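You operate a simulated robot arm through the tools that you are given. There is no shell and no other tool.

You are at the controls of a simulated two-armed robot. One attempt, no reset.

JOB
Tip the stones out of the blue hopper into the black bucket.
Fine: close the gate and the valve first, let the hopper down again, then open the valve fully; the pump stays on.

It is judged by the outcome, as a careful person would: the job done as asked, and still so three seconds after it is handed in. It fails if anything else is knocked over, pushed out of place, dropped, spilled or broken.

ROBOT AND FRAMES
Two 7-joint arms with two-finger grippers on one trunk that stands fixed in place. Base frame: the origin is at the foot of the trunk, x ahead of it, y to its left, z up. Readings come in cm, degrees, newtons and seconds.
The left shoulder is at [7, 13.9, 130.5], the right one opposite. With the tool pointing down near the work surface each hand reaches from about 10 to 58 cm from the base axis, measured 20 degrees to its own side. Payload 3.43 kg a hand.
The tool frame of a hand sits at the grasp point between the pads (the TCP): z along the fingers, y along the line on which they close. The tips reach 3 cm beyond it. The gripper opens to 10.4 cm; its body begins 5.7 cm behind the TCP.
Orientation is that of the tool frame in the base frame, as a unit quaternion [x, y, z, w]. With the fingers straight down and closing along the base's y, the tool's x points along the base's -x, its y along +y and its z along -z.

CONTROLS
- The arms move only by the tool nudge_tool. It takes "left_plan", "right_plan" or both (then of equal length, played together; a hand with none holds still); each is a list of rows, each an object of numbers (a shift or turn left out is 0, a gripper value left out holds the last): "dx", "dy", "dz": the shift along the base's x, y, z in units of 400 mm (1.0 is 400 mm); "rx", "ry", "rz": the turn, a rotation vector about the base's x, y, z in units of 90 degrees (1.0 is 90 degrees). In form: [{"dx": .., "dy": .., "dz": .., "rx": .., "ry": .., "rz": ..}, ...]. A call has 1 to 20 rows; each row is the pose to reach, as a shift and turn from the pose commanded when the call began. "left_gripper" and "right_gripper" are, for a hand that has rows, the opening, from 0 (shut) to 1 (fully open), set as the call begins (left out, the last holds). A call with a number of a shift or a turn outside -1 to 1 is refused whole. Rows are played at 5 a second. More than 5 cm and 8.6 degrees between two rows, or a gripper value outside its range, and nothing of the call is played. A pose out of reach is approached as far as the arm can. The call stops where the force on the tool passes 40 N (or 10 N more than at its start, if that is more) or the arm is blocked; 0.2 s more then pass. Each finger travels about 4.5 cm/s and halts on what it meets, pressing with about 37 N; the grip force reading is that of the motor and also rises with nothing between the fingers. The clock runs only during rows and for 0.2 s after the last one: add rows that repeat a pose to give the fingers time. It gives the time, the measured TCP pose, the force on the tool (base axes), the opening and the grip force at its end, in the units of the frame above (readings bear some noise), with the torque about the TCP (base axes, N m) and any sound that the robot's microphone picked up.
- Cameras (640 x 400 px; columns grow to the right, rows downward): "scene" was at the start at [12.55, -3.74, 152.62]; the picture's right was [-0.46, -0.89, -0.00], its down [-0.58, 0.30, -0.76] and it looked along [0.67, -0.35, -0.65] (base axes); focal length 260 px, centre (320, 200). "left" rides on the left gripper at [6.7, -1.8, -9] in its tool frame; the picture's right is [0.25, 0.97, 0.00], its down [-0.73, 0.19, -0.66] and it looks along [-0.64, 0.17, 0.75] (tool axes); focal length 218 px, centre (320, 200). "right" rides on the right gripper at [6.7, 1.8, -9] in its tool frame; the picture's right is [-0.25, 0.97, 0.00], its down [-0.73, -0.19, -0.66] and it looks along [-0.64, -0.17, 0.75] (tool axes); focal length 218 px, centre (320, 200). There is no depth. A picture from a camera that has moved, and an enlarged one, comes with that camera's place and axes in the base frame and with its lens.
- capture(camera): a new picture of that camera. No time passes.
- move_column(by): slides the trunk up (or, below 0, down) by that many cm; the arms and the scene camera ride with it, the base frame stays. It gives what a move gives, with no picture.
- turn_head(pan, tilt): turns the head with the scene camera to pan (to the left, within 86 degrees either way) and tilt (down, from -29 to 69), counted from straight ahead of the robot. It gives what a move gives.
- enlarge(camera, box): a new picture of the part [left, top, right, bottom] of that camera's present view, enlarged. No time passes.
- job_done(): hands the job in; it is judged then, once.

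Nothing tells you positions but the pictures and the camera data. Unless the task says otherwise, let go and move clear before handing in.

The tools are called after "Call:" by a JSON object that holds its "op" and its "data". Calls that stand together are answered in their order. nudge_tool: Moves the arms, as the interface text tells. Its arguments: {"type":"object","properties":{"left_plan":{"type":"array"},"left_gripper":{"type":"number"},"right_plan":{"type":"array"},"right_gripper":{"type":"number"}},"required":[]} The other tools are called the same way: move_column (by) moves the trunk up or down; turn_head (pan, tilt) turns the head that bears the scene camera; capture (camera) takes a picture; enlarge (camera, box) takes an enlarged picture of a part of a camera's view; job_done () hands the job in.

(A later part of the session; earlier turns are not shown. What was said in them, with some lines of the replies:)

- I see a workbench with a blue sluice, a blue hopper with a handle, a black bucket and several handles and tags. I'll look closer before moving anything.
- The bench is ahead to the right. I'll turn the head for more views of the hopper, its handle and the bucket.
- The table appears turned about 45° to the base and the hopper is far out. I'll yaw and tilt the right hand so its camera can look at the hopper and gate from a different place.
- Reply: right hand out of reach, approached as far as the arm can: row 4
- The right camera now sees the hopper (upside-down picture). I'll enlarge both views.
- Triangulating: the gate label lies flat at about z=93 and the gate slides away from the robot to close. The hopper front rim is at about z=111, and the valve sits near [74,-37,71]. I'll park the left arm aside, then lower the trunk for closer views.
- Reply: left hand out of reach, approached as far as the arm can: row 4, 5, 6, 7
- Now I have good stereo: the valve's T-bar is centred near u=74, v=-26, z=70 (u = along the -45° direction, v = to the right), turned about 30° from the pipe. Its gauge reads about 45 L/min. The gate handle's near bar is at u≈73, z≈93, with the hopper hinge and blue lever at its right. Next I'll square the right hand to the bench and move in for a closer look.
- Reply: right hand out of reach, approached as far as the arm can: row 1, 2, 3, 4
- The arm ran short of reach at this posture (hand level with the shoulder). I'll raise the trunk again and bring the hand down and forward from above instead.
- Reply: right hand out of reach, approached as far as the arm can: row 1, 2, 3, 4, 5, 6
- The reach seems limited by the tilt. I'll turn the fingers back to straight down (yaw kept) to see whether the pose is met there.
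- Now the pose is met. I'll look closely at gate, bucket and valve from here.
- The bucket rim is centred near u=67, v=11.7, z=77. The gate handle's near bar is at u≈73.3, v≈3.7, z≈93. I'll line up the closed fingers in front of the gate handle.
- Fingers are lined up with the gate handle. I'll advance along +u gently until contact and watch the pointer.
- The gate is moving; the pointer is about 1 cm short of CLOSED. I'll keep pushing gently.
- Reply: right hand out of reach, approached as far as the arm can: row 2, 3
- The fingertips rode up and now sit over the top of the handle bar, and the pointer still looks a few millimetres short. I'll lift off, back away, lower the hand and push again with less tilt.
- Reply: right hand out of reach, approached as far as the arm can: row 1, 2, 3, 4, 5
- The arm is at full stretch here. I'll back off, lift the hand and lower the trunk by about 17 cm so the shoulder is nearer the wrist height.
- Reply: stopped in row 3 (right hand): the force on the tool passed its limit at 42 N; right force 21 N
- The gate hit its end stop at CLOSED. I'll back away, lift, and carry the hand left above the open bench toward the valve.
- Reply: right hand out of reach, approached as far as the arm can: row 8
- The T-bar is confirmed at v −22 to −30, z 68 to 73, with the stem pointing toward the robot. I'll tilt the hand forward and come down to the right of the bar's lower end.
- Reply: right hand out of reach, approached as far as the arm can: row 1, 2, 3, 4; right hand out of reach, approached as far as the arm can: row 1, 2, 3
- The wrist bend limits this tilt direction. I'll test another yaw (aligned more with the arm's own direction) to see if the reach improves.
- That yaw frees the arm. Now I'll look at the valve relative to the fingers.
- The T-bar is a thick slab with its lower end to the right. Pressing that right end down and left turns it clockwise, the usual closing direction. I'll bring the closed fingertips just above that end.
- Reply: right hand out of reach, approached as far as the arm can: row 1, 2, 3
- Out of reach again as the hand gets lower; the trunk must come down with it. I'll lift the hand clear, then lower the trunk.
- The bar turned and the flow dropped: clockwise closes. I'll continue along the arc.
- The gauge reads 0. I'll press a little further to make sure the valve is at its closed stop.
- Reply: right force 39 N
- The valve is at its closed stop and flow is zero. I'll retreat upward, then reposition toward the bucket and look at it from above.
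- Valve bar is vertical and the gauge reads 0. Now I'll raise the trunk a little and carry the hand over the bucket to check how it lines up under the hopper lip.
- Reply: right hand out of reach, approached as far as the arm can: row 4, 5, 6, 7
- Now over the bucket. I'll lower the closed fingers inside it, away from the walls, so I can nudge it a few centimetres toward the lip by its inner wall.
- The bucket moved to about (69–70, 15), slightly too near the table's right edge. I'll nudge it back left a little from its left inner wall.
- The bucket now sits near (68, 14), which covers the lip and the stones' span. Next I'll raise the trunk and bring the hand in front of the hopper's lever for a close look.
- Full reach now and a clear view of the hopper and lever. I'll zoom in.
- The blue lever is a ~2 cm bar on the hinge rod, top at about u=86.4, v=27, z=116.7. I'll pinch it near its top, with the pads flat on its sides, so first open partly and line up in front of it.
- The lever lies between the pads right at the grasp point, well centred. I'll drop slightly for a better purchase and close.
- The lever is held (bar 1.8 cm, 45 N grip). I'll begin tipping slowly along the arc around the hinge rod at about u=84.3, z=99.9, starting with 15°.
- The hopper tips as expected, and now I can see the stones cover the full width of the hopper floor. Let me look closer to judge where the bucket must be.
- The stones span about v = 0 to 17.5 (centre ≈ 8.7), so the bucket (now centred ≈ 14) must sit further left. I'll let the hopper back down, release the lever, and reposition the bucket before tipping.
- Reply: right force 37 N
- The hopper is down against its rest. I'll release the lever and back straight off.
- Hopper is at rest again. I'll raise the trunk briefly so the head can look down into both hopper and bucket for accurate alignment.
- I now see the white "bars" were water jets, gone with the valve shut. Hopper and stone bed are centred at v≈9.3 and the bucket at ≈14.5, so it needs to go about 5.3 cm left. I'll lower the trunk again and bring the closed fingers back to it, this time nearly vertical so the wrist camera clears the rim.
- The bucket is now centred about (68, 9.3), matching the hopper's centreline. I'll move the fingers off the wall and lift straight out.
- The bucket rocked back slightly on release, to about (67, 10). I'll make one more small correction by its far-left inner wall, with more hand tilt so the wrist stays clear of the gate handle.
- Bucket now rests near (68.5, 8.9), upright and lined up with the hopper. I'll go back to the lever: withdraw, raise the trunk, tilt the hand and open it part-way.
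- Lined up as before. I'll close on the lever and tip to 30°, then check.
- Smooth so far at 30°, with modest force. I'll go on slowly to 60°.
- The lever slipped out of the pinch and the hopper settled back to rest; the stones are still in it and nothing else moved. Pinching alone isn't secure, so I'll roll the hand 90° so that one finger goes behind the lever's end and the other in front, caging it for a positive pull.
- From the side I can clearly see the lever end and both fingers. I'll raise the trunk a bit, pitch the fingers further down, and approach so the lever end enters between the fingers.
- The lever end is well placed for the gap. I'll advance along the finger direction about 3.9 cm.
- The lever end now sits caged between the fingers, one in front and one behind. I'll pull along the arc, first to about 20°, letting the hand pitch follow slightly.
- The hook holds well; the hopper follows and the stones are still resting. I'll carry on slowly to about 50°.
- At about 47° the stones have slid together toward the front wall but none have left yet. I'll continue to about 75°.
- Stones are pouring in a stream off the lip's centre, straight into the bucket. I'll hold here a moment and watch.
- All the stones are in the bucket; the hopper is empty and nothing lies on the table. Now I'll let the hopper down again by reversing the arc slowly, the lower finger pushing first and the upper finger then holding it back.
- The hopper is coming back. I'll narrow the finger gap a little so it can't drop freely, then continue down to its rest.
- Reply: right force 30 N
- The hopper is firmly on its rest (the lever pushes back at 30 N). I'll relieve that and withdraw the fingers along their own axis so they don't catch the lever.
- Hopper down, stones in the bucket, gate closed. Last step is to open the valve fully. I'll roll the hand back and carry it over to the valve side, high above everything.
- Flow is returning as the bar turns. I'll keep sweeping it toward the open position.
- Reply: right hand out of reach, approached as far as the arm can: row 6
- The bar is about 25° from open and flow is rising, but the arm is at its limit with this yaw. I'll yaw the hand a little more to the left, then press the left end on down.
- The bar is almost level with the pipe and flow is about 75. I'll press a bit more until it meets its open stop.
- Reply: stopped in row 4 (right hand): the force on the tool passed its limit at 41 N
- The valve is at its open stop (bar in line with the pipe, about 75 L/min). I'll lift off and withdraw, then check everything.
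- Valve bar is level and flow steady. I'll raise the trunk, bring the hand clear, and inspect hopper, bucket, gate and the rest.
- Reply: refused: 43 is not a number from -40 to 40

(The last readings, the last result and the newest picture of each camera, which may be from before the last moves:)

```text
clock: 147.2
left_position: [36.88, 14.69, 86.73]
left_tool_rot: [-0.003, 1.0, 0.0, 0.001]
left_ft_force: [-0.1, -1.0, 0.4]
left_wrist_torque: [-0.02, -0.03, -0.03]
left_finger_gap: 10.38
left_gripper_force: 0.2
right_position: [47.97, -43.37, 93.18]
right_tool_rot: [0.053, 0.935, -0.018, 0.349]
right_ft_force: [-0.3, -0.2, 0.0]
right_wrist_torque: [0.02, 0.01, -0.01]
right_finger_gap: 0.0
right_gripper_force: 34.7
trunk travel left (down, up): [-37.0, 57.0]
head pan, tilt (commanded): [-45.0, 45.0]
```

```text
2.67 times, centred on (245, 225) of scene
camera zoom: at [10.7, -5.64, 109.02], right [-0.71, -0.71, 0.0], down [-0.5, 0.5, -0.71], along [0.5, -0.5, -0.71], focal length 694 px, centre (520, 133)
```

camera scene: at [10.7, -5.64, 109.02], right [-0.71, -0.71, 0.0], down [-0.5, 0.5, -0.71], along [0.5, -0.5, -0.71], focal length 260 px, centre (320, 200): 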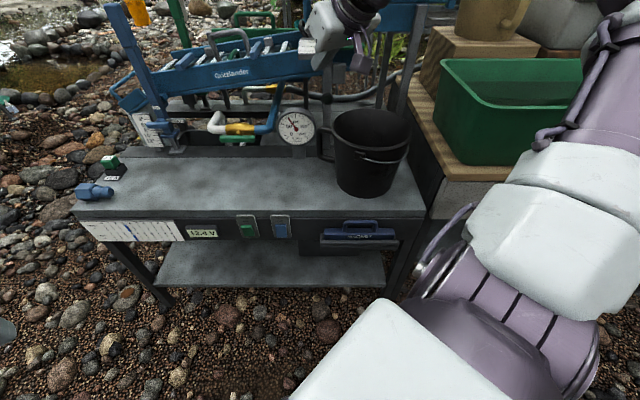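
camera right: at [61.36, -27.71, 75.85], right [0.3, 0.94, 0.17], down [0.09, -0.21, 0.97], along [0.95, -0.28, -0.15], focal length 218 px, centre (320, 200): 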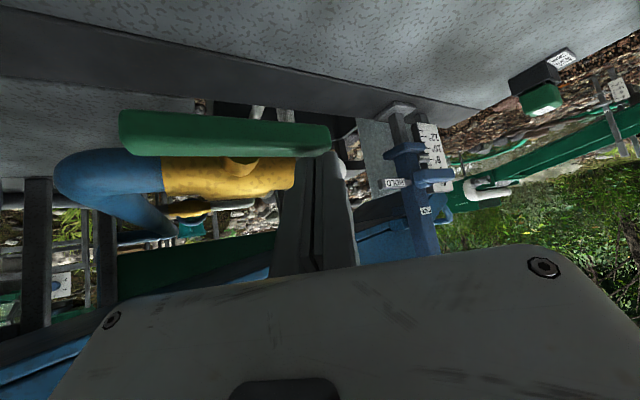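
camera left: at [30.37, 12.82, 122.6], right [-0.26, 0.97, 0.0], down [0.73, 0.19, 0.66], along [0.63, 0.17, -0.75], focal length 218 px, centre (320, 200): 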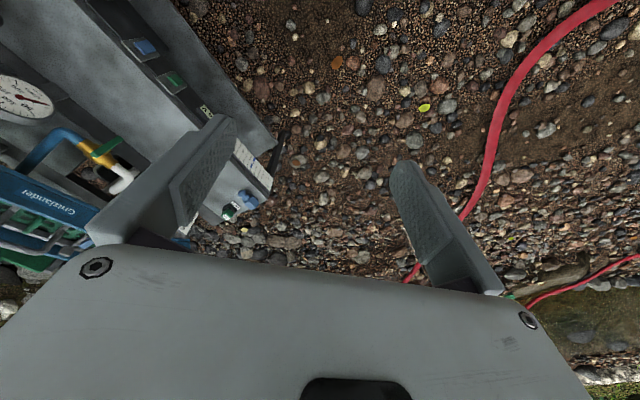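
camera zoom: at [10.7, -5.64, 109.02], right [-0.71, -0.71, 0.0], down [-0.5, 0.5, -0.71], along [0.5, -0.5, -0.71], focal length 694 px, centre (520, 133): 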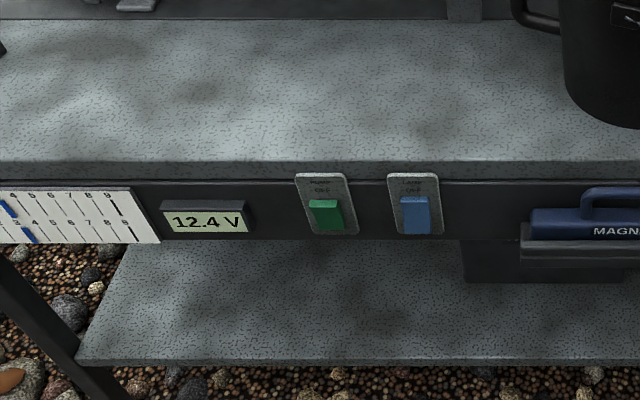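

Call:
{"op": "move_column", "data": {"by": 40}}

Call:
{"op": "capture", "data": {"camera": "scene"}}

Call:
{"op": "enlarge", "data": {"camera": "scene", "box": [290, 90, 430, 280]}}

Call:
{"op": "enlarge", "data": {"camera": "scene", "box": [150, 130, 340, 290]}}

```text
clock: 151.0
left_position: [36.99, 14.72, 126.74]
left_tool_rot: [-0.003, 1.0, 0.0, 0.001]
left_ft_force: [-0.8, -0.3, 0.2]
left_wrist_torque: [0.01, -0.03, 0.01]
left_finger_gap: 10.4
left_gripper_force: 0.0
right_position: [48.14, -43.18, 133.03]
right_tool_rot: [0.055, 0.936, -0.019, 0.348]
right_ft_force: [-0.1, -0.3, 0.2]
right_wrist_torque: [-0.03, -0.01, -0.02]
right_finger_gap: 0.0
right_gripper_force: 34.7
trunk travel left (down, up): [-77.0, 17.0]
head pan, tilt (commanded): [-45.0, 45.0]
```

```text
taken
camera scene: at [10.82, -5.57, 149.01], right [-0.71, -0.71, 0.0], down [-0.5, 0.5, -0.71], along [0.5, -0.5, -0.71], focal length 260 px, centre (320, 200)
```

scene: 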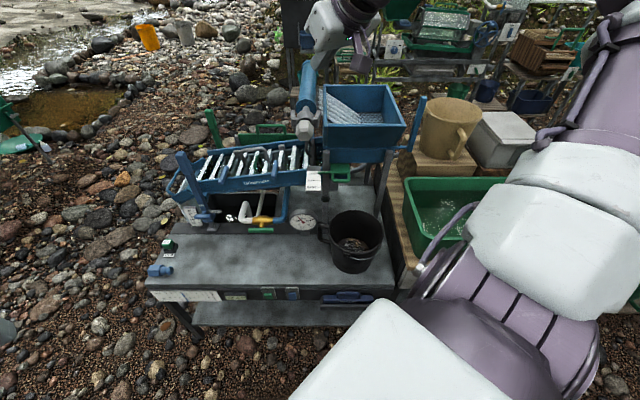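

```text
2.11 times, centred on (360, 185) of scene
camera zoom: at [10.82, -5.57, 149.01], right [-0.71, -0.71, 0.0], down [-0.5, 0.5, -0.71], along [0.5, -0.5, -0.71], focal length 548 px, centre (236, 232)
```

zoom: 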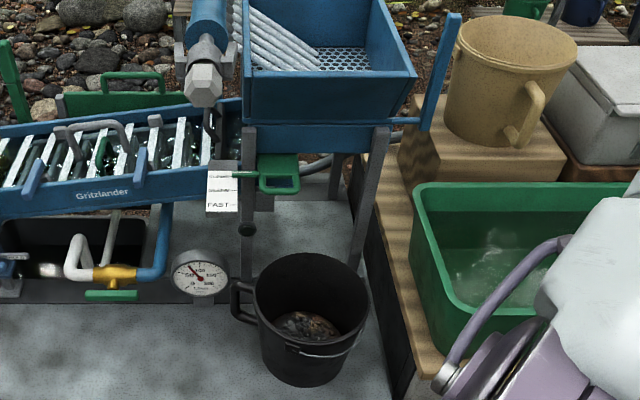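

```text
2.50 times, centred on (245, 210) of scene
camera zoom: at [10.82, -5.57, 149.01], right [-0.71, -0.71, 0.0], down [-0.5, 0.5, -0.71], along [0.5, -0.5, -0.71], focal length 650 px, centre (508, 175)
```

zoom: 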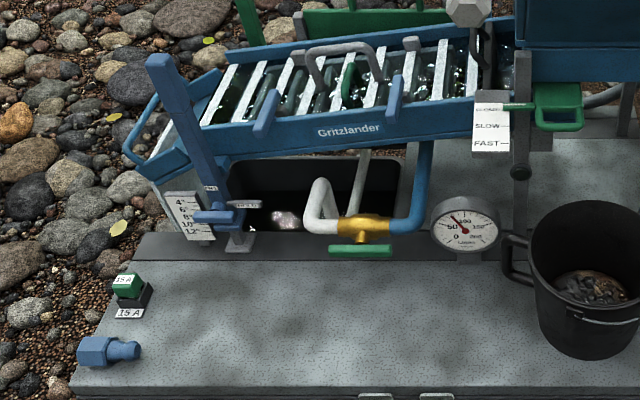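

Everything looks right: the stones are in the black bucket, the hopper is down, the gate is at CLOSED, and the valve bar is in line with the pipe. The pump is running with the jets back on, the hands are clear, and nothing is out of place. Handing in.

Call:
{"op": "job_done", "data": {}}

```text
The job is handed in.
```

The stones are in the black bucket, and I saw none spilled on the table. I've handed the job in.

- **Gate:** closed first, pushed to its stop, with the pointer at CLOSED.
- **Valve:** closed before tipping, with the gauge at 0. After the hopper was back down, I opened it to its stop. The gauge now reads about 75 L/min.
- **Hopper:** emptied and let down onto its rest.
- **Pump:** left on throughout. The jets are running again.

- **Bucket moved:** I slid the black bucket about 2 cm under the hopper lip and 3 cm to the left, so the stones would fall into it.
- **Lever slip:** on the first full attempt to tip, the lever slipped from my grip somewhere between 30° and 60°. The hopper dropped back to its rest with the stones still inside. I saw no damage and nothing spilled, and the second attempt went smoothly.
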